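You operate a simulated robot arm through the tools that you are given. There is no shell and no other tool.

The job below is to be done with a simulated robot arm. You get a single attempt, and the scene is never put back.

Task
Clear both weights out of the wheel, then spin it at least a full turn.
Fine: switch off first; weights on free seats of the rack; shut the guard after.

It is judged by the outcome, as a careful person would: the job done as asked, and still so three seconds after it is handed in. It fails if anything else is knocked over, pushed out of place, dropped, spilled or broken.

Robot
A 6-joint arm with a two-finger gripper, fixed in place. Base frame: the origin is on the floor under the middle of its stand, x ahead of it, y to its left, z up. Readings come in mm, rad, newtons and seconds.
It reaches about 1298 mm from its shoulder. Its first joint turns from -2.601 to 2.601 rad. Payload 1.57 kg.
The tool frame sits at the grasp point between the pads (the TCP): z along the fingers, y along the line on which they close. The tips reach 21 mm beyond it. The gripper opens to 70 mm; its body begins 50 mm behind the TCP.
Orientation is that of the tool frame in the base frame, as [roll, pitch, yaw] about the fixed x, y, z axes, in that order (R = Rz(yaw) Ry(pitch) Rx(roll)). With the fingers straight down and closing along the base's y, the tool's x points along the base's -x, its y along +y and its z along -z.

Tools
- The arm moves only by the tool jog_arm. Its arguments are lists of equal length, an entry for each row: "dp": the shift along the tool's x, y, z in mm, a list of three; "rot": the turn, a rotation vector about the tool's x, y, z in rad, a list of three; "jaw": the finger opening in mm, from 0 to 70. In form: {"dp": [[tx, ty, tz], ...], "rot": [[ax, ay, az], ...], "jaw": [jaw, ...]}. A call has 1 to 20 rows; each row is the pose to reach, as a shift and turn from the pose commanded when the call began, along the tool's axes at that moment. A row lasts 0.2 s, in which the tool goes at most 50 mm and 0.15 rad; a call with a longer step from one row to the next is refused whole, and so is a gripper value outside its range. Where a pose cannot be reached the arm comes as near as it can. A force on the tool above 60 N (or 10 N above the force at the start of the call, whichever is more), or a blocked arm, ends the call early, and 0.2 s more pass. Each finger travels about 64.8 mm/s and halts on what it meets, pressing with about 30 N; the grip force reading is that of the motor and also rises with nothing between the fingers. The clock runs only during rows and for 0.2 s after the last one: add rows that repeat a pose to give the fingers time. The reply holds the time, the measured pose of the TCP, the force on the tool along the base axes, the opening and the grip force, in the units named above and with some noise, with the torque about the TCP (base axes, N m) and any sound that the robot's microphone picked up, and new pictures: "pictures" is both (left out), scene, wrist or none.
- Cameras (640 x 400 px; columns grow to the right, rows downward): "scene" is fixed at [218.4, -503, 1542.8]; the picture's right is [-1.00, -0.04, 0.00], its down [-0.04, 0.89, -0.46] and it looks along [0.02, -0.46, -0.89] (base axes); focal length 251 px, centre (320, 200). "wrist" rides on the gripper at [79, 4, -81] in the tool frame; the picture's right is [-0.05, 1.00, 0.00], its down [-0.67, -0.04, -0.74] and it looks along [-0.74, -0.04, 0.67] (tool axes); focal length 256 px, centre (320, 200). There is no depth. A picture from a camera that has moved, and an enlarged one, comes with that camera's place and axes in the base frame and with its lens.
- move_column(by): slides the trunk up (or, below 0, down) by that many mm; the arm rides with it, the base frame stays. It gives what a move gives, with no picture.
- inspect(camera, box): a new picture of the part [left, top, right, bottom] of that camera's present view, enlarged. No time passes.
- close_job(): hands the job in; it is judged then, once.

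Nothing tells you positions but the pictures and the camera data. Unless the task says otherwise, let go and move clear before handing in.

The tools are called after ">>>" as a command line: name --argument value ..., lists and objects as JSON in quotes. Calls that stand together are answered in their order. jog_arm: Moves the arm, as the interface text tells. Its arguments: {"type":"object","properties":{"dp":{"type":"array"},"rot":{"type":"array"},"jaw":{"type":"array"},"pictures":{"type":"string","enum":["both","scene","wrist","none"]}},"required":["dp","rot","jaw"]} The other tools are called the same way: move_column (by) moves the trunk up or down; inspect (camera, box) takes an enlarged picture of a part of a camera's view; close_job () hands the job in.

At the start:

```text
t: 0.0
ee_pos: [42.2, -676.5, 1217.1]
tool_rot: [-3.141, 0.001, -3.141]
wrist_force: [0.0, 0.4, 0.4]
torque: [0.02, -0.02, 0.01]
grip_width: 70.1
gripper_force: 0.0
trunk travel left (down, up): [-899.0, 71.0]
```

scene: 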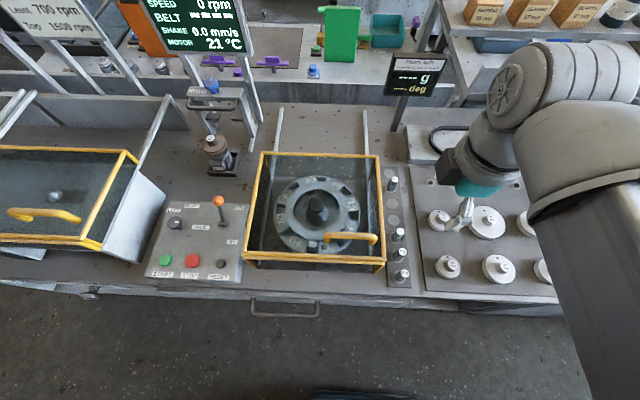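
wrist: 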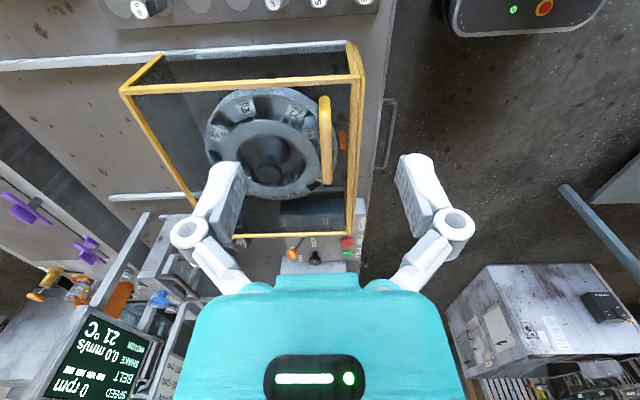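

I see a balancing-machine bench: a wheel under a yellow-framed guard, a control panel to its left in the scene picture, a narrow rack of weights to its right, and a tray of larger discs. I'll look closer at each part before moving.

>>> inspect --camera "scene" --box '[240, 140, 400, 280]'

>>> inspect --camera "scene" --box '[140, 180, 250, 290]'

>>> inspect --camera "scene" --box '[370, 150, 430, 300]'

>>> inspect --camera "scene" --box '[120, 0, 460, 130]'

>>> inspect --camera "wrist" --box '[100, 0, 400, 250]'

>>> inspect --camera "scene" --box '[0, 0, 150, 110]'

```text
2.86 times, centred on (320, 210) of scene
camera zoom: at [218.4, -503.0, 1542.8], right [-1.0, -0.04, 0.0], down [-0.04, 0.89, -0.46], along [0.02, -0.46, -0.89], focal length 718 px, centre (320, 171)
```

zoom: 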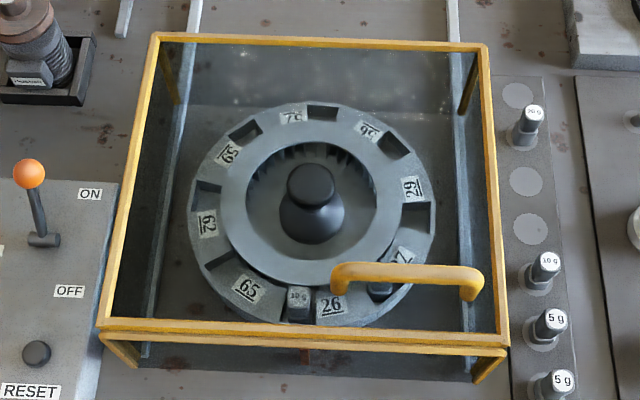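

```text
3.64 times, centred on (195, 235) of scene
camera zoom: at [218.4, -503.0, 1542.8], right [-1.0, -0.04, 0.0], down [-0.04, 0.89, -0.46], along [0.02, -0.46, -0.89], focal length 914 px, centre (774, 73)
```

zoom: 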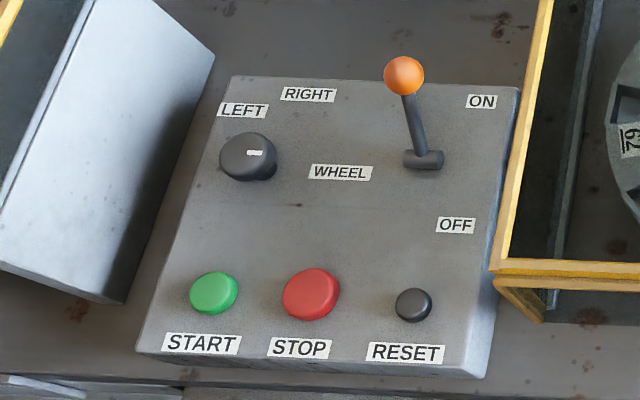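

```text
2.67 times, centred on (400, 225) of scene
camera zoom: at [218.4, -503.0, 1542.8], right [-1.0, -0.04, 0.0], down [-0.04, 0.89, -0.46], along [0.02, -0.46, -0.89], focal length 670 px, centre (107, 133)
```

zoom: 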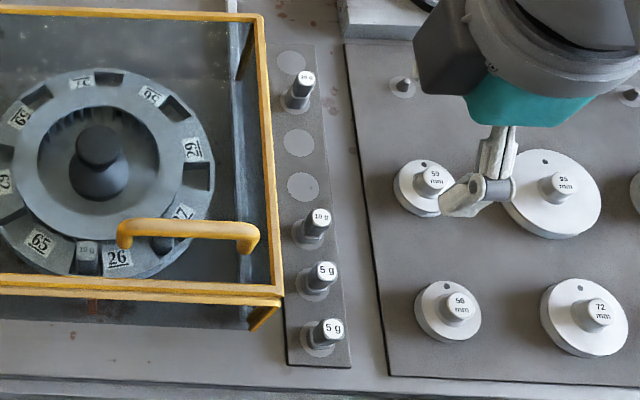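

```text
1.88 times, centred on (290, 65) of scene
camera zoom: at [218.4, -503.0, 1542.8], right [-1.0, -0.04, 0.0], down [-0.04, 0.89, -0.46], along [0.02, -0.46, -0.89], focal length 473 px, centre (376, 454)
```

zoom: 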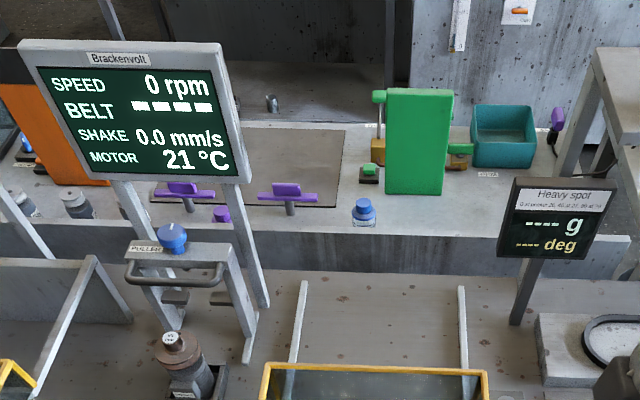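

```text
1.60 times, centred on (250, 125) of wrist
camera zoom: at [-38.2, -671.5, 1299.4], right [0.05, 1.0, 0.0], down [0.67, -0.04, 0.74], along [0.74, -0.04, -0.67], focal length 410 px, centre (432, 320)
```

zoom: 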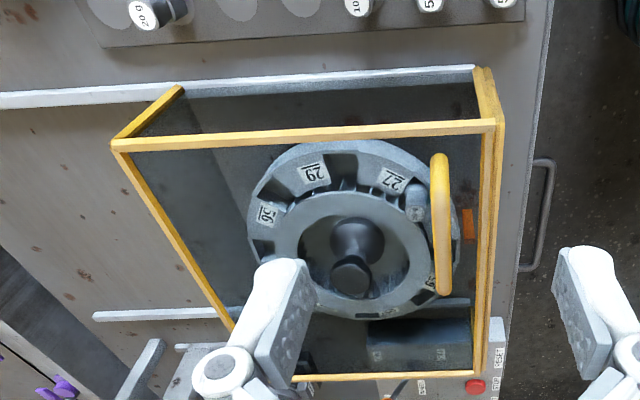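

```text
3.64 times, centred on (75, 55) of scene
camera zoom: at [218.4, -503.0, 1542.8], right [-1.0, -0.04, 0.0], down [-0.04, 0.89, -0.46], along [0.02, -0.46, -0.89], focal length 914 px, centre (1211, 727)
```

zoom: 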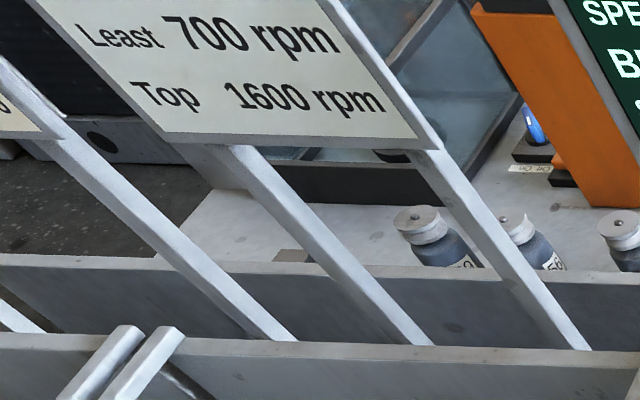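

The guard is a box on two rails, so it seems to slide back. Inside I can see a 10 g weight at the front of the wheel and a second one under the handle; the lever on the panel is at ON and the rack has three empty seats. I'll move the arm high above the guard to look at the lever and panel with the wrist camera.

>>> jog_arm --dp '[[-45, -10, 0], [-90, -20, 0], [-135, -30, 0], [-180, -40, 0], [-200, -50, 0]]' --rot '[[0, 0, 0], [0, 0, 0], [0, 0, 0], [0, 0, 0], [0, 0, 0]]' --jaw '[70, 70, 70, 70, 70]'

```text
t: 1.2
ee_pos: [243.0, -725.6, 1218.8]
tool_rot: [3.141, -0.001, -3.14]
wrist_force: [-0.5, 0.3, -1.2]
torque: [0.0, -0.01, 0.02]
grip_width: 70.1
gripper_force: 0.0
trunk travel left (down, up): [-899.0, 71.0]
camera wrist: at [162.2, -720.6, 1299.3], right [0.05, 1.0, 0.0], down [0.67, -0.04, 0.74], along [0.74, -0.04, -0.67], focal length 256 px, centre (320, 200)
```

scene: 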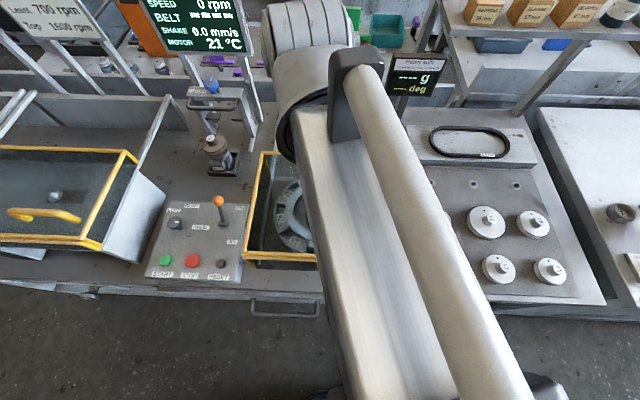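
wrist: 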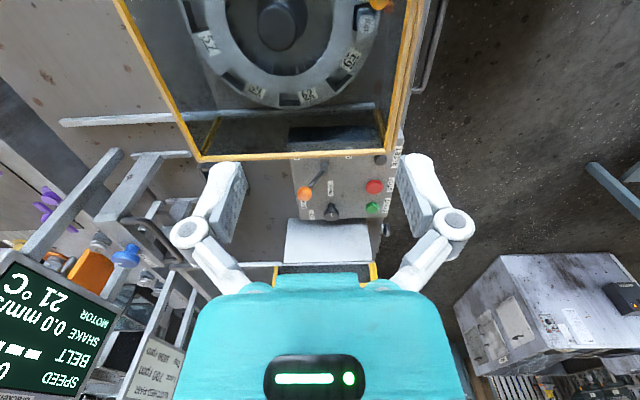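

The lever ball shows at about wrist pixel (304,193), roughly x≈482, y≈-770, z≈990. I'll zoom in to check its tilt and the panel.

>>> inspect --camera "wrist" --box '[230, 110, 430, 240]'

>>> inspect --camera "wrist" --box '[60, 0, 460, 180]'

>>> inspect --camera "scene" --box '[0, 80, 250, 300]'

```text
3.08 times, centred on (330, 175) of wrist
camera zoom: at [162.2, -720.6, 1299.3], right [0.05, 1.0, 0.0], down [0.67, -0.04, 0.74], along [0.74, -0.04, -0.67], focal length 788 px, centre (289, 277)
```

zoom: 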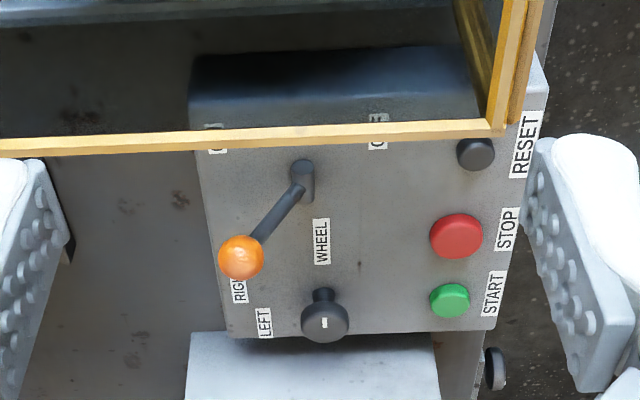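

```text
1.60 times, centred on (260, 90) of wrist
camera zoom: at [162.2, -720.6, 1299.3], right [0.05, 1.0, 0.0], down [0.67, -0.04, 0.74], along [0.74, -0.04, -0.67], focal length 410 px, centre (416, 376)
```

zoom: 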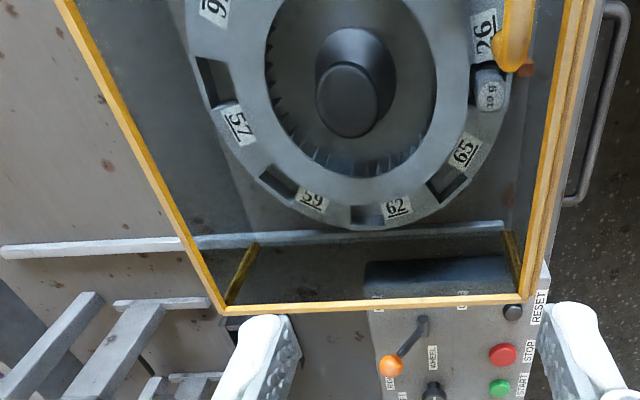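

```text
1.82 times, centred on (125, 190) of scene
camera zoom: at [218.4, -503.0, 1542.8], right [-1.0, -0.04, 0.0], down [-0.04, 0.89, -0.46], along [0.02, -0.46, -0.89], focal length 457 px, centre (674, 218)
```

zoom: 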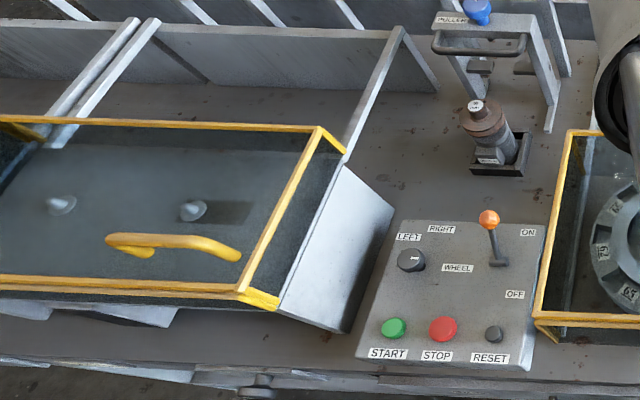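

The lever pivots about x with its ball tilted toward the back (ON), at about (482,-768,991) with its pivot near (482,-733,930). I'll bring the open fingers above the ball and check before descending.

>>> jog_arm --dp '[[-45, -8, 0], [-90, -16, 0], [-135, -24, 0], [-180, -32, 10], [-220, -40, 30], [-238, -42, 60], [-238, -42, 100], [-238, -42, 118]]' --rot '[[0, 0, 0], [0, 0, 0], [0, 0, 0], [0, 0, 0], [0, 0, 0], [0, 0, 0], [0, 0, 0], [0, 0, 0]]' --jaw '[70, 70, 70, 70, 70, 70, 70, 70]'

```text
t: 3.0
ee_pos: [479.5, -767.6, 1217.2]
tool_rot: [-3.141, 0.001, 3.141]
wrist_force: [0.5, 0.4, -0.4]
torque: [-0.02, -0.04, -0.01]
grip_width: 69.9
gripper_force: 0.2
out of reach, approached as far as the arm can: row 4, 5, 6, 7, 8
trunk travel left (down, up): [-899.0, 71.0]
camera wrist: at [399.8, -761.9, 1299.3], right [0.05, 1.0, 0.0], down [0.67, -0.04, 0.74], along [0.74, -0.04, -0.67], focal length 256 px, centre (320, 200)
```

scene: 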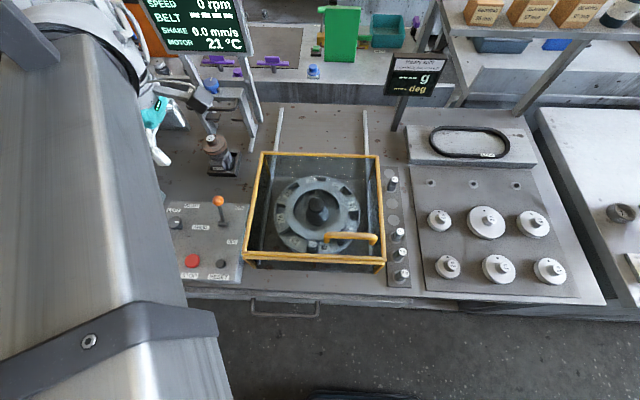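
wrist: 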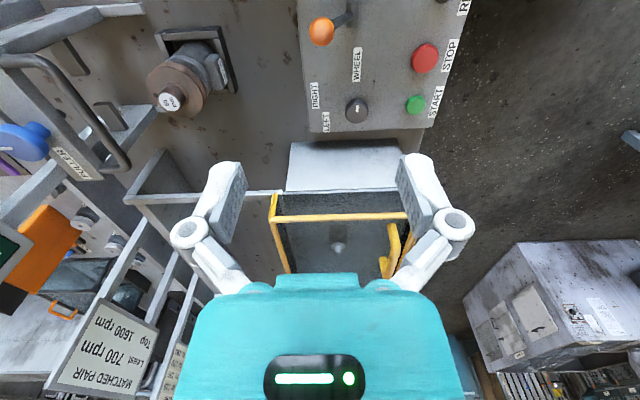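

The arm can't go lower at this trunk height, so I'll lower the trunk in stages, with the fingers now over the lever.

>>> move_column --by -100

>>> jog_arm --dp '[[0, 0, 0]]' --rot '[[0, 0, 0]]' --jaw '[70]'

```text
t: 4.3
ee_pos: [480.5, -766.9, 1118.6]
tool_rot: [-3.141, 0.001, 3.141]
wrist_force: [-1.2, 0.1, 0.5]
torque: [-0.01, 0.02, 0.01]
grip_width: 70.0
gripper_force: 0.0
trunk travel left (down, up): [-799.0, 171.0]
```

```text
t: 4.7
ee_pos: [480.1, -766.6, 1118.1]
tool_rot: [-3.141, 0.001, -3.141]
wrist_force: [-0.3, 0.9, 0.0]
torque: [-0.01, -0.03, -0.03]
grip_width: 70.0
gripper_force: 0.0
trunk travel left (down, up): [-799.0, 171.0]
camera wrist: at [399.6, -762.0, 1199.4], right [0.05, 1.0, 0.0], down [0.67, -0.04, 0.74], along [0.74, -0.04, -0.67], focal length 256 px, centre (320, 200)
```

scene: 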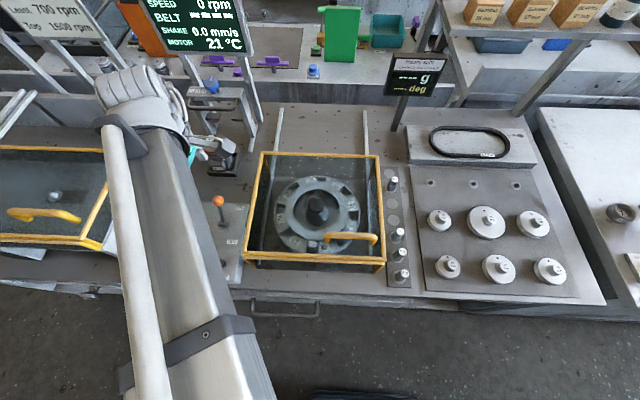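
wrist: 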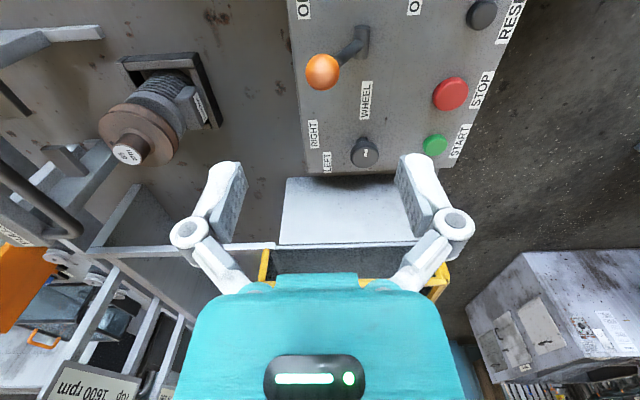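

The wrist views agree: the lever ball is at about (478,-764,998), right below the grasp point. I'll lower the trunk 120 mm to straddle it.

>>> move_column --by -120

>>> jog_arm --dp '[[0, 0, 0], [0, 0, 0]]' --rot '[[0, 0, 0], [0, 0, 0]]' --jaw '[60, 48]'

```text
t: 6.2
ee_pos: [479.8, -767.5, 997.7]
tool_rot: [3.141, 0.0, -3.141]
wrist_force: [1.0, 0.1, -0.2]
torque: [-0.02, 0.02, 0.04]
grip_width: 69.9
gripper_force: 0.0
trunk travel left (down, up): [-679.0, 291.0]
```

```text
t: 6.8
ee_pos: [479.7, -767.8, 997.9]
tool_rot: [3.141, 0.0, -3.141]
wrist_force: [1.1, 0.1, 0.3]
torque: [0.0, 0.0, 0.0]
grip_width: 48.2
gripper_force: 0.0
trunk travel left (down, up): [-679.0, 291.0]
camera wrist: at [399.6, -761.9, 1079.4], right [0.05, 1.0, 0.0], down [0.67, -0.04, 0.74], along [0.74, -0.04, -0.67], focal length 256 px, centre (320, 200)
```

scene: 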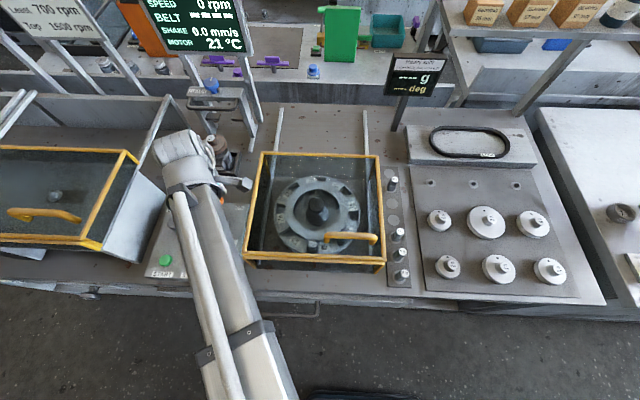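
wrist: 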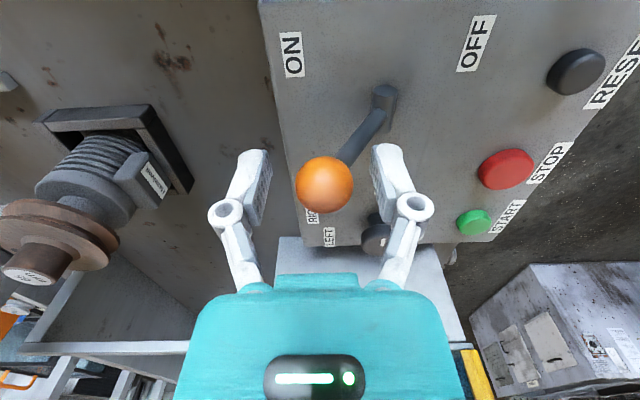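

The ball is between the fingers. Pushing it toward the front (OFF) along +y.

>>> jog_arm --dp '[[0, 12, 0], [0, 24, 0], [0, 36, 0], [0, 48, 0], [0, 60, 0], [0, 72, 0], [0, 82, 0]]' --rot '[[0, 0, 0], [0, 0, 0], [0, 0, 0], [0, 0, 0], [0, 0, 0], [0, 0, 0], [0, 0, 0]]' --jaw '[48, 48, 48, 48, 48, 48, 48]'

```text
t: 8.4
ee_pos: [480.6, -684.8, 997.6]
tool_rot: [-3.142, 0.0, 3.14]
wrist_force: [-0.4, -1.7, 0.5]
torque: [-0.03, 0.01, -0.03]
grip_width: 49.4
gripper_force: 1.0
trunk travel left (down, up): [-679.0, 291.0]
camera wrist: at [400.3, -679.7, 1079.2], right [0.05, 1.0, 0.0], down [0.67, -0.04, 0.74], along [0.74, -0.04, -0.67], focal length 256 px, centre (320, 200)
```

scene: 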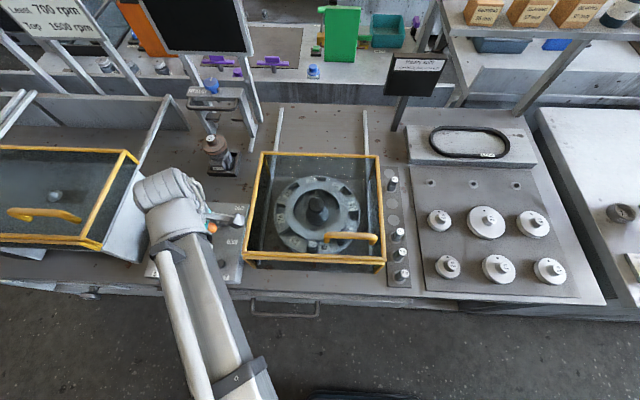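
wrist: 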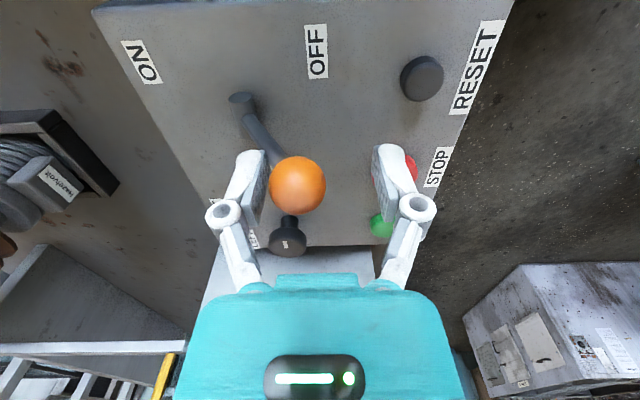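

The displays went dark, so the power is off. I'll nudge the lever a few millimetres more to be sure it's fully at its stop.

>>> jog_arm --dp '[[0, 4, 0], [0, 8, 0], [0, 8, 0]]' --rot '[[0, 0, 0], [0, 0, 0], [0, 0, 0]]' --jaw '[49, 49, 49]' --pictures "wrist"

```text
t: 9.2
ee_pos: [480.0, -678.6, 998.9]
tool_rot: [3.14, -0.001, 3.141]
wrist_force: [1.8, -14.1, 2.6]
torque: [-0.22, -0.03, 0.01]
grip_width: 59.4
gripper_force: 8.4
trunk travel left (down, up): [-679.0, 291.0]
camera wrist: at [399.9, -672.8, 1078.7], right [0.05, 1.0, 0.0], down [0.67, -0.04, 0.74], along [0.74, -0.04, -0.67], focal length 256 px, centre (320, 200)
```

wrist: 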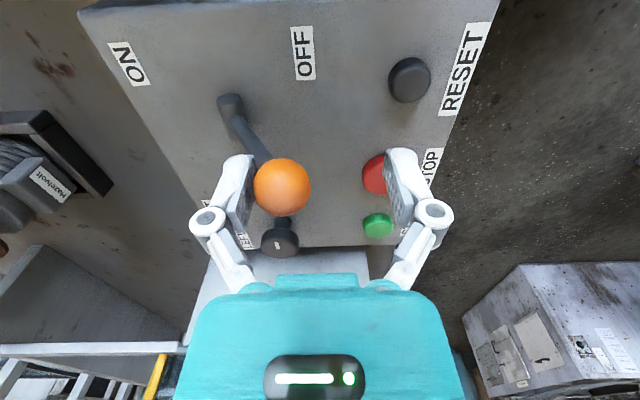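

The lever is at its stop in OFF (the finger yielded against it). Now easing off, opening, and rising clear.

>>> jog_arm --dp '[[0, -8, 0], [0, -14, 0], [0, -14, 0], [0, -14, -40], [0, -14, -85], [0, -14, -130], [0, -14, -150]]' --rot '[[0, 0, 0], [0, 0, 0], [0, 0, 0], [0, 0, 0], [0, 0, 0], [0, 0, 0], [0, 0, 0]]' --jaw '[60, 70, 70, 70, 70, 70, 70]'

```text
t: 10.8
ee_pos: [480.7, -690.0, 997.6]
tool_rot: [3.141, 0.0, -3.141]
wrist_force: [-0.4, -0.1, 0.7]
torque: [0.03, 0.02, 0.02]
grip_width: 69.9
gripper_force: 0.1
out of reach, approached as far as the arm can: row 4, 5, 6, 7
trunk travel left (down, up): [-679.0, 291.0]
camera wrist: at [399.8, -685.1, 1079.4], right [0.05, 1.0, 0.0], down [0.67, -0.04, 0.74], along [0.74, -0.04, -0.67], focal length 256 px, centre (320, 200)
```

scene: 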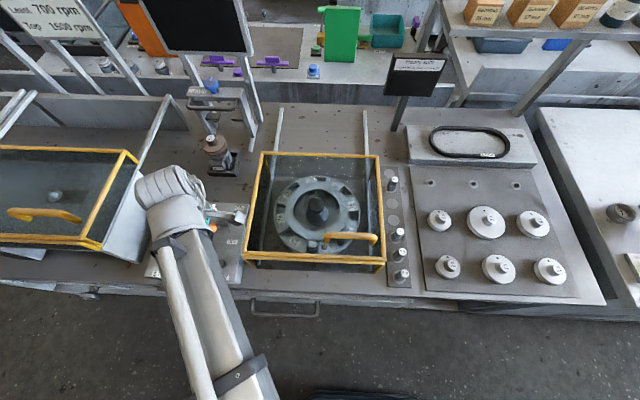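
wrist: 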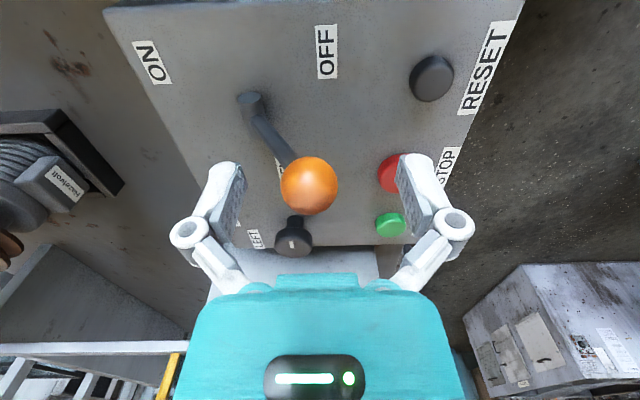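

The lever stays at OFF. Vertical moves of the arm itself seem unavailable here, so I'll raise with the trunk and then test a small vertical arm move in free air.

>>> move_column --by 120

>>> jog_arm --dp '[[0, 0, -10], [0, 0, -20]]' --rot '[[0, 0, 0], [0, 0, 0]]' --jaw '[70, 70]' --pictures "none"

>>> jog_arm --dp '[[40, 0, 0], [80, 0, 0], [120, 0, 0], [160, 0, 0], [200, 0, 0]]' --rot '[[0, 0, 0], [0, 0, 0], [0, 0, 0], [0, 0, 0], [0, 0, 0]]' --jaw '[70, 70, 70, 70, 70]'

```text
t: 12.3
ee_pos: [479.8, -690.3, 1117.7]
tool_rot: [-3.141, 0.001, 3.141]
wrist_force: [0.1, -1.2, 0.4]
torque: [0.01, -0.02, -0.01]
grip_width: 70.0
gripper_force: 0.0
trunk travel left (down, up): [-799.0, 171.0]
```

```text
t: 12.9
ee_pos: [480.6, -690.2, 1117.6]
tool_rot: [-3.141, 0.0, -3.141]
wrist_force: [-0.3, -0.2, 0.1]
torque: [0.02, 0.0, -0.04]
grip_width: 70.2
gripper_force: 0.0
out of reach, approached as far as the arm can: row 1, 2
trunk travel left (down, up): [-799.0, 171.0]
```

```text
t: 14.1
ee_pos: [280.2, -692.4, 1118.0]
tool_rot: [-3.14, 0.001, 3.14]
wrist_force: [-0.1, 0.4, 0.0]
torque: [0.0, -0.03, 0.02]
grip_width: 69.9
gripper_force: 0.1
trunk travel left (down, up): [-799.0, 171.0]
camera wrist: at [200.3, -686.1, 1199.5], right [0.05, 1.0, 0.0], down [0.67, -0.04, 0.75], along [0.74, -0.04, -0.67], focal length 256 px, centre (320, 200)
```

scene: 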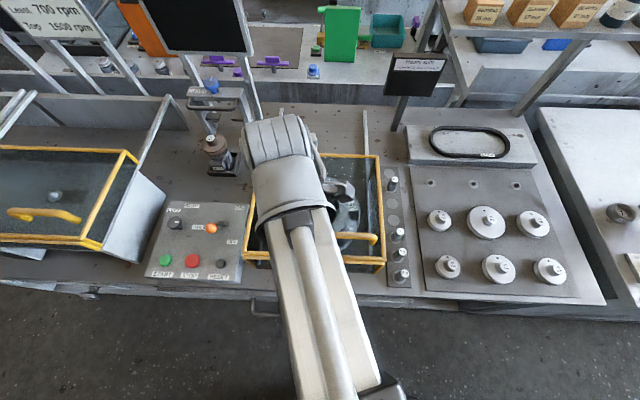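
wrist: 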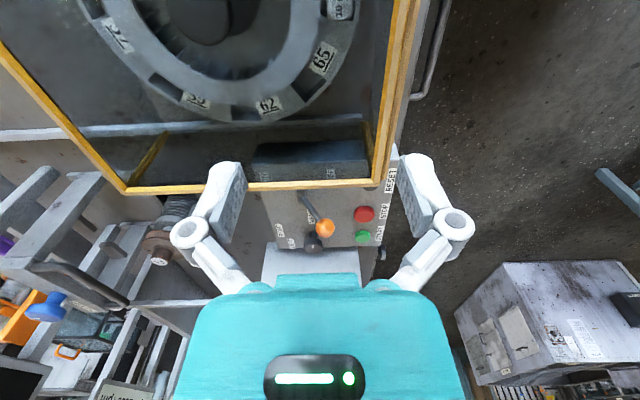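

The lever is at OFF and visible there. I'll test which other motions this arm has (tilt, yaw, vertical) while in free air.

>>> jog_arm --dp '[[0, 0, -10], [0, 0, 0]]' --rot '[[0, 0, 0], [0, 0, 0]]' --jaw '[70, 70]' --pictures "none"

>>> jog_arm --dp '[[0, 0, 0], [0, 0, 0]]' --rot '[[0.1, 0, 0], [0, 0, 0]]' --jaw '[70, 70]' --pictures "none"

>>> jog_arm --dp '[[0, 0, 0], [0, 0, 0], [0, 0, 0]]' --rot '[[0, 0, 0.14], [0, 0, 0.28], [0, 0, 0.28]]' --jaw '[70, 70, 70]' --pictures "none"

```text
t: 14.7
ee_pos: [280.5, -691.1, 1117.7]
tool_rot: [-3.139, 0.0, 3.141]
wrist_force: [0.2, -0.4, -0.3]
torque: [-0.03, -0.02, 0.01]
grip_width: 69.7
gripper_force: 0.1
out of reach, approached as far as the arm can: row 1
trunk travel left (down, up): [-799.0, 171.0]
```

```text
t: 15.3
ee_pos: [280.4, -690.5, 1119.1]
tool_rot: [-3.141, 0.0, 3.14]
wrist_force: [0.8, -0.3, -0.3]
torque: [0.01, 0.01, 0.01]
grip_width: 70.0
gripper_force: 0.0
trunk travel left (down, up): [-799.0, 171.0]
```

```text
t: 16.1
ee_pos: [280.2, -690.4, 1117.4]
tool_rot: [-3.141, 0.001, 2.862]
wrist_force: [-0.6, 0.4, -0.3]
torque: [0.01, 0.0, -0.04]
grip_width: 70.0
gripper_force: 0.1
trunk travel left (down, up): [-799.0, 171.0]
```

The arm moves horizontally, tilts and yaws freely; height comes from the trunk only. Next I'll go above the guard handle to locate it.

>>> jog_arm --dp '[[38.4, -11, 0], [76.8, -22, 0], [115.3, -33.1, 0], [115.3, -33.1, 0]]' --rot '[[0, 0, -0.1], [0, 0, -0.2], [0, 0, -0.28], [0, 0, -0.28]]' --jaw '[70, 70, 70, 70]'

```text
t: 17.1
ee_pos: [157.8, -689.9, 1117.9]
tool_rot: [3.141, 0.001, -3.14]
wrist_force: [-0.3, -0.3, 0.5]
torque: [-0.01, -0.01, 0.03]
grip_width: 70.0
gripper_force: 0.1
trunk travel left (down, up): [-799.0, 171.0]
camera wrist: at [79.2, -684.8, 1199.4], right [0.05, 1.0, 0.0], down [0.67, -0.03, 0.74], along [0.74, -0.04, -0.67], focal length 256 px, centre (320, 200)
```

scene: 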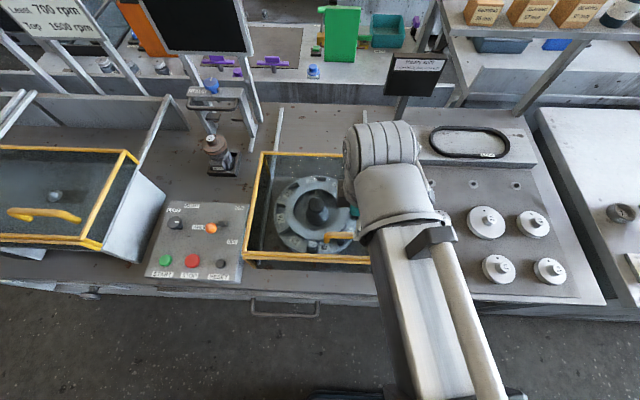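
wrist: 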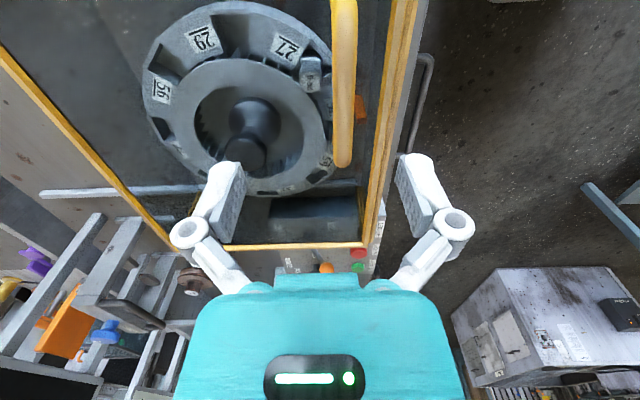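

The handle bar runs along x from about x=105 to 215 at y≈-673, z≈1028. I'll line up over it and lower a little to refine.

>>> jog_arm --dp '[[0, 16, 0], [0, 16, 0]]' --rot '[[0, 0, 0], [0, 0, 0]]' --jaw '[70, 70]' --pictures "none"

>>> move_column --by -45

>>> jog_arm --dp '[[0, 0, 0]]' --rot '[[0, 0, 0]]' --jaw '[70]'

```text
t: 17.7
ee_pos: [159.9, -672.4, 1118.2]
tool_rot: [3.141, 0.001, -3.141]
wrist_force: [0.8, -0.1, -0.3]
torque: [0.01, 0.0, -0.01]
grip_width: 70.0
gripper_force: 0.0
trunk travel left (down, up): [-799.0, 171.0]
```

```text
t: 18.6
ee_pos: [158.5, -674.4, 1073.4]
tool_rot: [-3.14, 0.0, 3.141]
wrist_force: [-0.1, 0.2, 0.2]
torque: [-0.03, 0.02, 0.0]
grip_width: 69.9
gripper_force: 0.1
trunk travel left (down, up): [-754.0, 216.0]
```

```text
t: 19.0
ee_pos: [159.7, -673.7, 1072.8]
tool_rot: [3.141, 0.0, -3.141]
wrist_force: [-0.3, 0.4, 0.7]
torque: [0.01, 0.01, -0.05]
grip_width: 70.2
gripper_force: 0.1
trunk travel left (down, up): [-754.0, 216.0]
camera wrist: at [79.2, -668.7, 1154.4], right [0.05, 1.0, 0.0], down [0.67, -0.04, 0.74], along [0.74, -0.04, -0.67], focal length 256 px, centre (320, 200)
```

scene: 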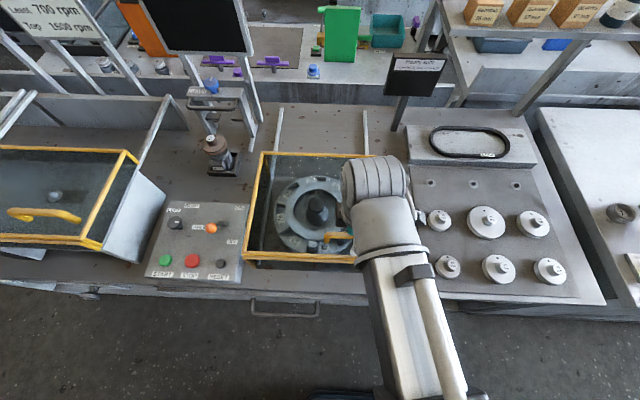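
wrist: 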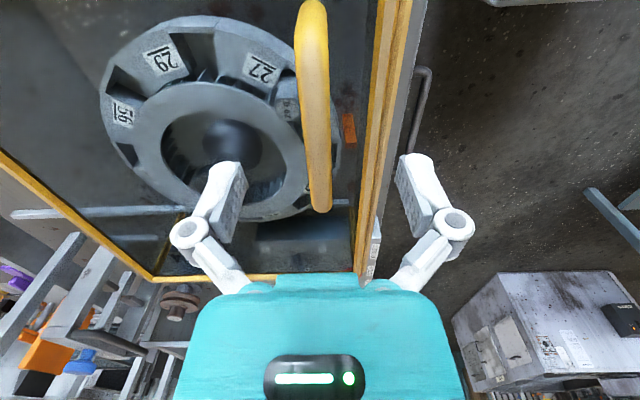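

The bar is at y≈-674, z≈1040, right under the grasp point. Lowering so the fingers straddle it, then closing loosely around it.

>>> move_column --by -32

>>> jog_arm --dp '[[0, 0, 0], [0, 0, 0], [0, 0, 0]]' --rot '[[0, 0, 0], [0, 0, 0], [0, 0, 0]]' --jaw '[55, 40, 26]'

```text
t: 19.8
ee_pos: [159.7, -673.3, 1041.0]
tool_rot: [3.14, 0.001, -3.14]
wrist_force: [0.3, 0.4, -0.2]
torque: [-0.01, -0.01, 0.0]
grip_width: 70.2
gripper_force: 0.0
trunk travel left (down, up): [-722.0, 248.0]
```

```text
t: 20.6
ee_pos: [160.5, -673.6, 1040.6]
tool_rot: [-3.141, 0.0, -3.141]
wrist_force: [-0.4, 0.0, 0.2]
torque: [0.03, -0.02, 0.01]
grip_width: 25.8
gripper_force: 0.0
trunk travel left (down, up): [-722.0, 248.0]
camera wrist: at [79.2, -668.7, 1122.4], right [0.05, 1.0, 0.0], down [0.67, -0.04, 0.74], along [0.74, -0.04, -0.67], focal length 256 px, centre (320, 200)
```

scene: 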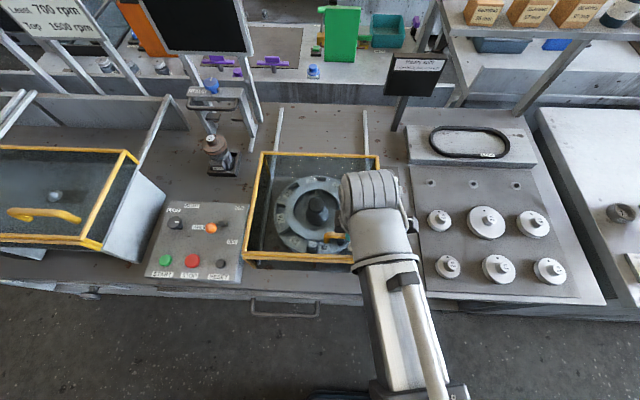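
wrist: 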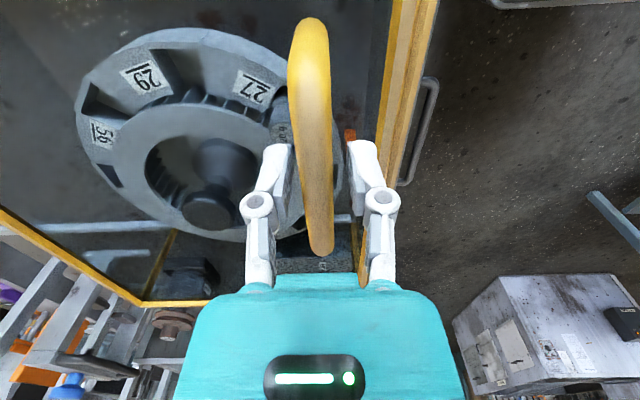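

The handle is caged between the fingers. I'll push it back a short way first to check that the guard slides.

>>> jog_arm --dp '[[0, -8, 0], [0, -16, 0], [0, -26, 0], [0, -38, 0], [0, -50, 0]]' --rot '[[0, 0, 0], [0, 0, 0], [0, 0, 0], [0, 0, 0], [0, 0, 0]]' --jaw '[26, 26, 26, 26, 26]'

```text
t: 21.8
ee_pos: [160.2, -724.9, 1041.1]
tool_rot: [3.141, 0.0, -3.141]
wrist_force: [0.0, 0.5, -0.2]
torque: [-0.02, -0.02, 0.01]
grip_width: 26.5
gripper_force: 0.2
trunk travel left (down, up): [-722.0, 248.0]
camera wrist: at [80.6, -719.0, 1122.3], right [0.05, 1.0, 0.0], down [0.67, -0.04, 0.74], along [0.74, -0.04, -0.67], focal length 256 px, centre (320, 200)
```

scene: 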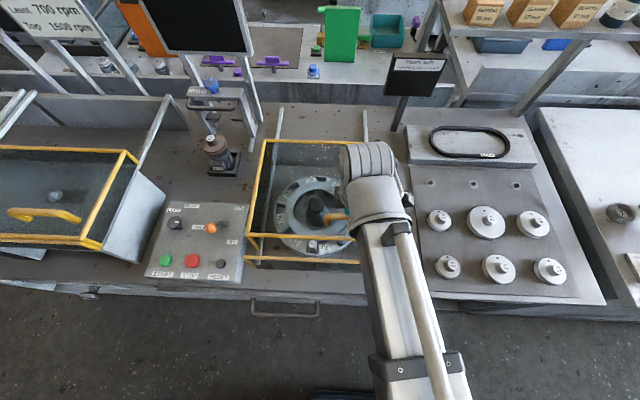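
wrist: 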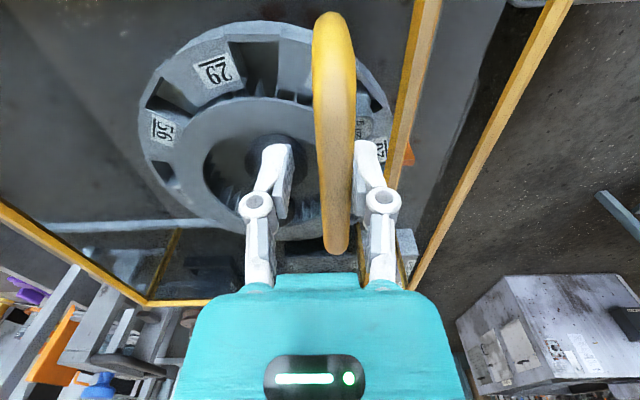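

The guard slides easily. Continuing to push it back.

>>> jog_arm --dp '[[0, -15, 0], [0, -30, 0], [0, -45, 0], [0, -60, 0], [0, -75, 0], [0, -90, 0], [0, -105, 0], [0, -120, 0], [0, -135, 0], [0, -150, 0], [0, -165, 0], [0, -180, 0]]' --rot '[[0, 0, 0], [0, 0, 0], [0, 0, 0], [0, 0, 0], [0, 0, 0], [0, 0, 0], [0, 0, 0], [0, 0, 0], [0, 0, 0], [0, 0, 0], [0, 0, 0], [0, 0, 0]]' --jaw '[26, 26, 26, 26, 26, 26, 26, 26, 26, 26, 26, 26]'

```text
t: 24.4
ee_pos: [160.8, -903.2, 1041.0]
tool_rot: [-3.141, -0.001, -3.141]
wrist_force: [0.0, -0.2, 1.4]
torque: [-0.03, 0.02, -0.03]
grip_width: 26.3
gripper_force: 1.0
trunk travel left (down, up): [-722.0, 248.0]
camera wrist: at [79.9, -898.8, 1122.3], right [0.05, 1.0, 0.0], down [0.67, -0.04, 0.74], along [0.74, -0.04, -0.67], focal length 256 px, centre (320, 200)
```

scene: 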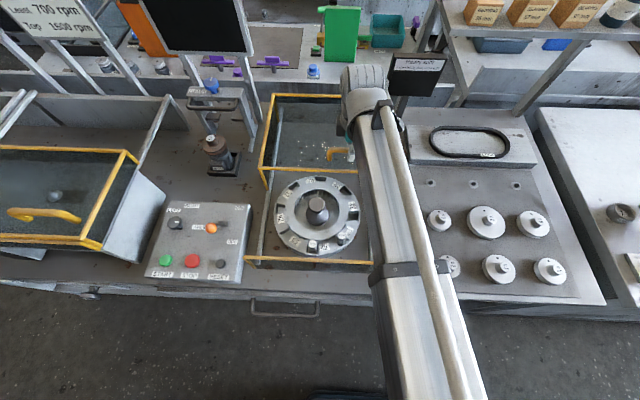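
wrist: 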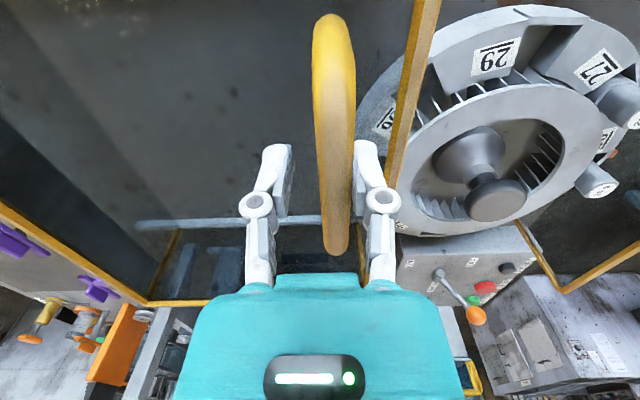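

Both weights are now uncovered at the front of the wheel. I'll push the guard further back until it's well clear or at its stop.

>>> jog_arm --dp '[[0, -10, 0], [0, -20, 0], [0, -30, 0], [0, -40, 0], [0, -50, 0], [0, -60, 0]]' --rot '[[0, 0, 0], [0, 0, 0], [0, 0, 0], [0, 0, 0], [0, 0, 0], [0, 0, 0]]' --jaw '[26, 26, 26, 26, 26, 26]'

```text
t: 25.8
ee_pos: [160.0, -963.5, 1041.1]
tool_rot: [3.14, -0.001, -3.141]
wrist_force: [0.0, 1.1, -0.2]
torque: [0.01, 0.03, 0.01]
grip_width: 26.8
gripper_force: 0.6
trunk travel left (down, up): [-722.0, 248.0]
camera wrist: at [79.0, -958.9, 1122.3], right [0.05, 1.0, 0.0], down [0.67, -0.04, 0.74], along [0.74, -0.04, -0.67], focal length 256 px, centre (320, 200)
```

scene: 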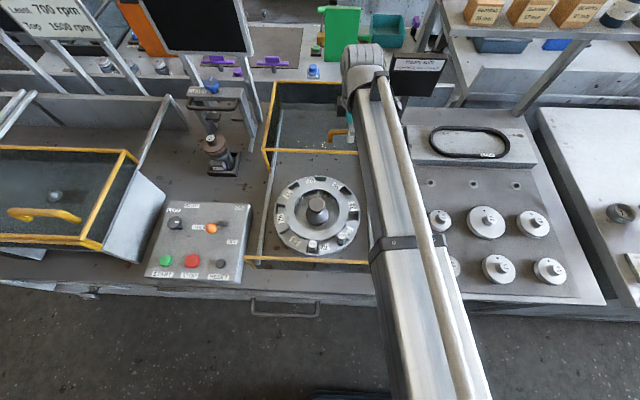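
wrist: 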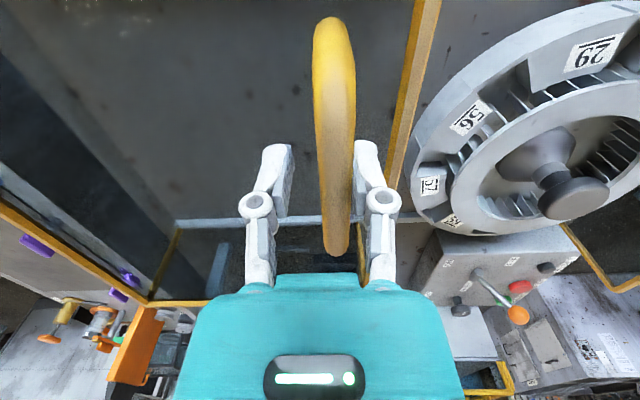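

The guard is fully clear of the wheel. Releasing the handle and rising with the trunk.

>>> jog_arm --dp '[[0, 0, 0], [0, 0, 0], [0, 0, 0]]' --rot '[[0, 0, 0], [0, 0, 0], [0, 0, 0]]' --jaw '[40, 55, 66]' --pictures "none"

>>> move_column --by 110

>>> jog_arm --dp '[[0, 45, 0], [0, 90, 0], [0, 135, 0], [0, 180, 0], [0, 225, 0], [0, 260, 0]]' --rot '[[0, 0, 0], [0, 0, 0], [0, 0, 0], [0, 0, 0], [0, 0, 0], [0, 0, 0]]' --jaw '[66, 66, 66, 66, 66, 66]'

```text
t: 26.6
ee_pos: [159.2, -963.0, 1041.6]
tool_rot: [-3.141, -0.001, 3.141]
wrist_force: [-0.4, 0.2, 0.3]
torque: [0.0, 0.04, 0.02]
grip_width: 66.0
gripper_force: 0.0
trunk travel left (down, up): [-722.0, 248.0]
```

```text
t: 28.0
ee_pos: [159.1, -963.7, 1150.9]
tool_rot: [3.14, 0.001, -3.141]
wrist_force: [0.8, 0.0, -0.8]
torque: [0.0, 0.0, 0.03]
grip_width: 66.1
gripper_force: 0.1
trunk travel left (down, up): [-832.0, 138.0]
```

```text
t: 29.4
ee_pos: [158.0, -702.3, 1151.8]
tool_rot: [3.141, 0.001, -3.141]
wrist_force: [0.1, -0.5, -0.2]
torque: [0.01, 0.02, -0.03]
grip_width: 65.9
gripper_force: 0.0
trunk travel left (down, up): [-832.0, 138.0]
camera wrist: at [77.9, -697.2, 1232.7], right [0.05, 1.0, 0.0], down [0.67, -0.04, 0.74], along [0.74, -0.04, -0.67], focal length 256 px, centre (320, 200)
```

scene: 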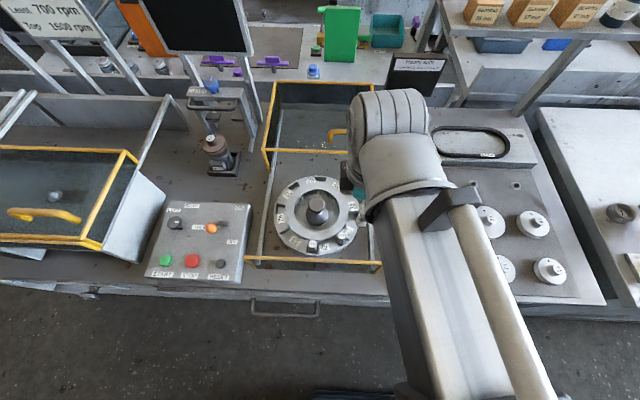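
wrist: 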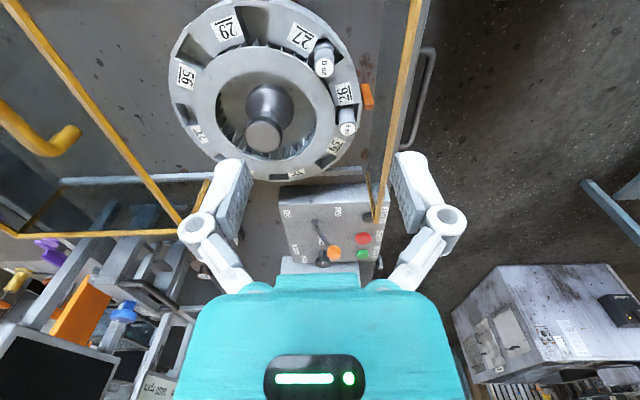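

>>> inspect --camera "wrist" --box '[150, 0, 440, 190]'

>>> inspect --camera "scene" --box '[250, 160, 400, 280]'

```text
2.11 times, centred on (295, 95) of wrist
camera zoom: at [77.9, -697.2, 1232.7], right [0.05, 1.0, 0.0], down [0.67, -0.04, 0.74], along [0.74, -0.04, -0.67], focal length 539 px, centre (373, 421)
```

zoom: 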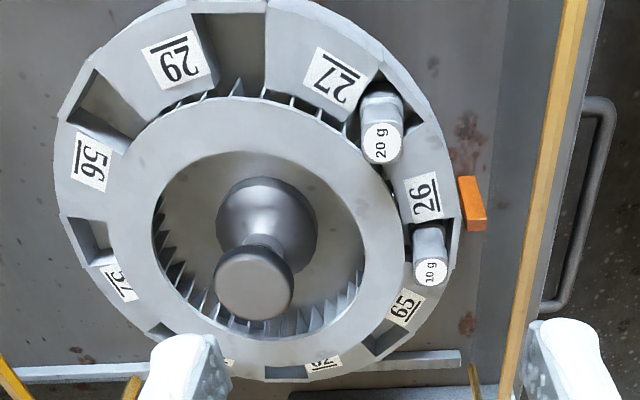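

```text
3.33 times, centred on (325, 220) of scene
camera zoom: at [218.4, -503.0, 1542.8], right [-1.0, -0.04, 0.0], down [-0.04, 0.89, -0.46], along [0.02, -0.46, -0.89], focal length 838 px, centre (303, 133)
```

zoom: 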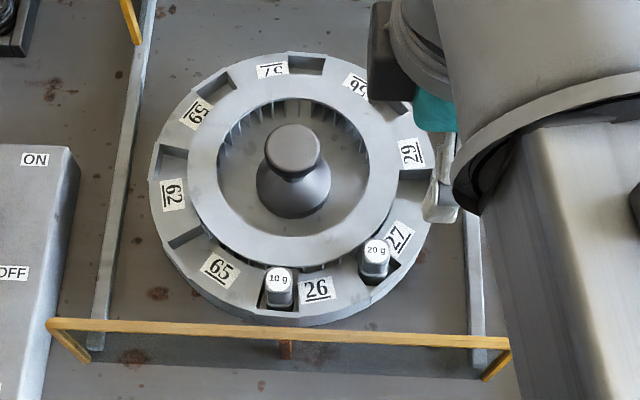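

The two weights are a 20 g in the slot between 27 and 26, top at about (175,-699,974), and a 10 g between 26 and 65, top at about (244,-674,972). I'll move over the 20 g and lower for a closer look.

>>> jog_arm --dp '[[-17, 3, 0], [-17, 3, 0]]' --rot '[[0, 0, 0], [0, 0, 0]]' --jaw '[66, 66]' --pictures "none"

>>> move_column --by -80

>>> inspect --camera "wrist" --box '[0, 0, 640, 400]'

>>> inspect --camera "wrist" --box '[220, 0, 420, 150]'

```text
t: 30.0
ee_pos: [175.5, -700.4, 1151.3]
tool_rot: [-3.14, 0.0, -3.14]
wrist_force: [-0.1, -0.5, 0.2]
torque: [0.0, 0.0, 0.0]
grip_width: 66.0
gripper_force: 0.0
trunk travel left (down, up): [-832.0, 138.0]
```

```text
t: 31.2
ee_pos: [175.7, -701.6, 1071.4]
tool_rot: [3.141, -0.002, -3.14]
wrist_force: [0.1, 0.2, 0.2]
torque: [0.03, 0.02, -0.02]
grip_width: 66.2
gripper_force: 0.0
trunk travel left (down, up): [-752.0, 218.0]
```

```text
1.00 times, centred on (320, 200) of wrist (not enlarged: the box is as wide or as high as the picture)
camera zoom: at [95.3, -695.8, 1152.4], right [0.05, 1.0, 0.0], down [0.67, -0.04, 0.74], along [0.74, -0.04, -0.67], focal length 256 px, centre (320, 200)
```

zoom: 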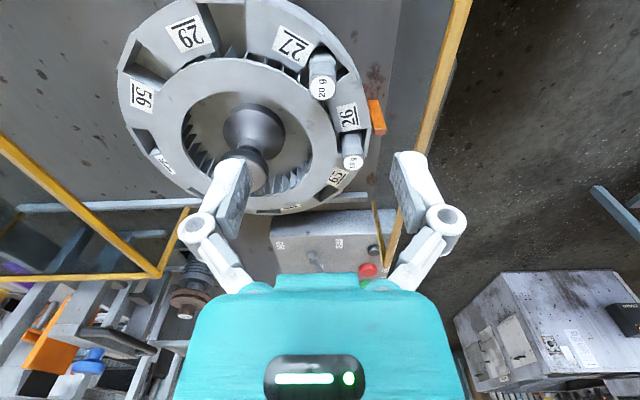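

```text
2.67 times, centred on (320, 75) of wrist
camera zoom: at [95.3, -695.8, 1152.4], right [0.05, 1.0, 0.0], down [0.67, -0.04, 0.74], along [0.74, -0.04, -0.67], focal length 683 px, centre (320, 533)
```

zoom: 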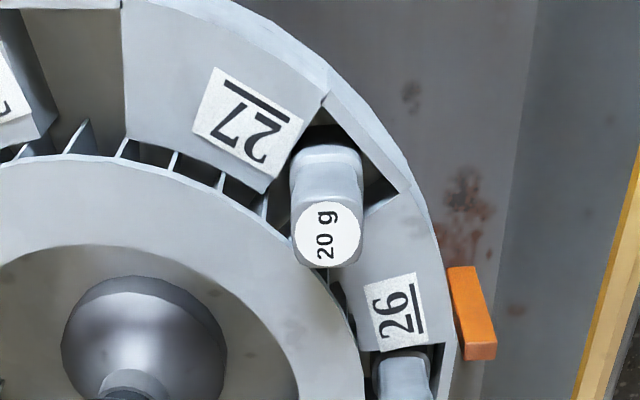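

The 20 g weight's knob stands about 30 mm above the rim. I'll turn the tool 90° so the fingers close along x and the camera looks from the front, which suits both the wheel pockets and the rack seats.

>>> jog_arm --dp '[[0, 0, 0], [0, 0, 0], [0, 0, 0], [0, 0, 0], [0, 0, 0], [0, 0, 0], [0, 0, 0], [0, 0, 0], [0, 0, 0], [0, 0, 0], [0, 0, 0], [0, 0, 0]]' --rot '[[0, 0, 0.131], [0, 0, 0.262], [0, 0, 0.393], [0, 0, 0.524], [0, 0, 0.654], [0, 0, 0.785], [0, 0, 0.916], [0, 0, 1.047], [0, 0, 1.178], [0, 0, 1.309], [0, 0, 1.44], [0, 0, 1.571]]' --jaw '[60, 60, 60, 60, 60, 60, 60, 60, 60, 60, 60, 60]'

```text
t: 33.8
ee_pos: [175.9, -701.6, 1071.2]
tool_rot: [3.141, 0.0, 1.568]
wrist_force: [0.1, 0.6, 0.4]
torque: [0.0, 0.0, 0.02]
grip_width: 60.0
gripper_force: 0.0
trunk travel left (down, up): [-752.0, 218.0]
camera wrist: at [179.5, -620.6, 1152.4], right [1.0, -0.06, 0.0], down [-0.04, -0.67, 0.74], along [-0.04, -0.74, -0.67], focal length 256 px, centre (320, 200)
```

scene: 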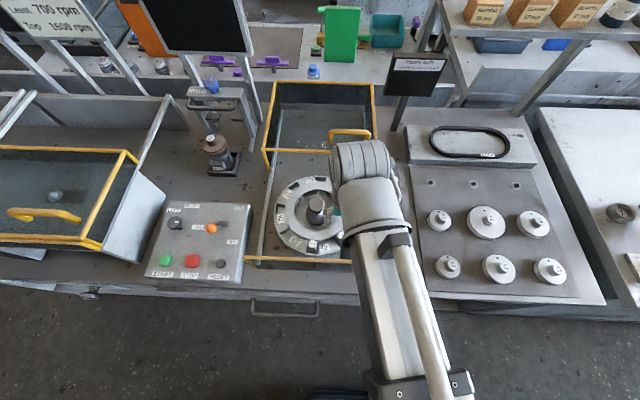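
wrist: 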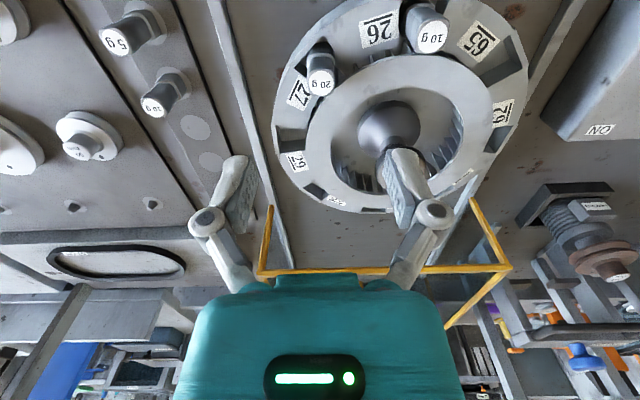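

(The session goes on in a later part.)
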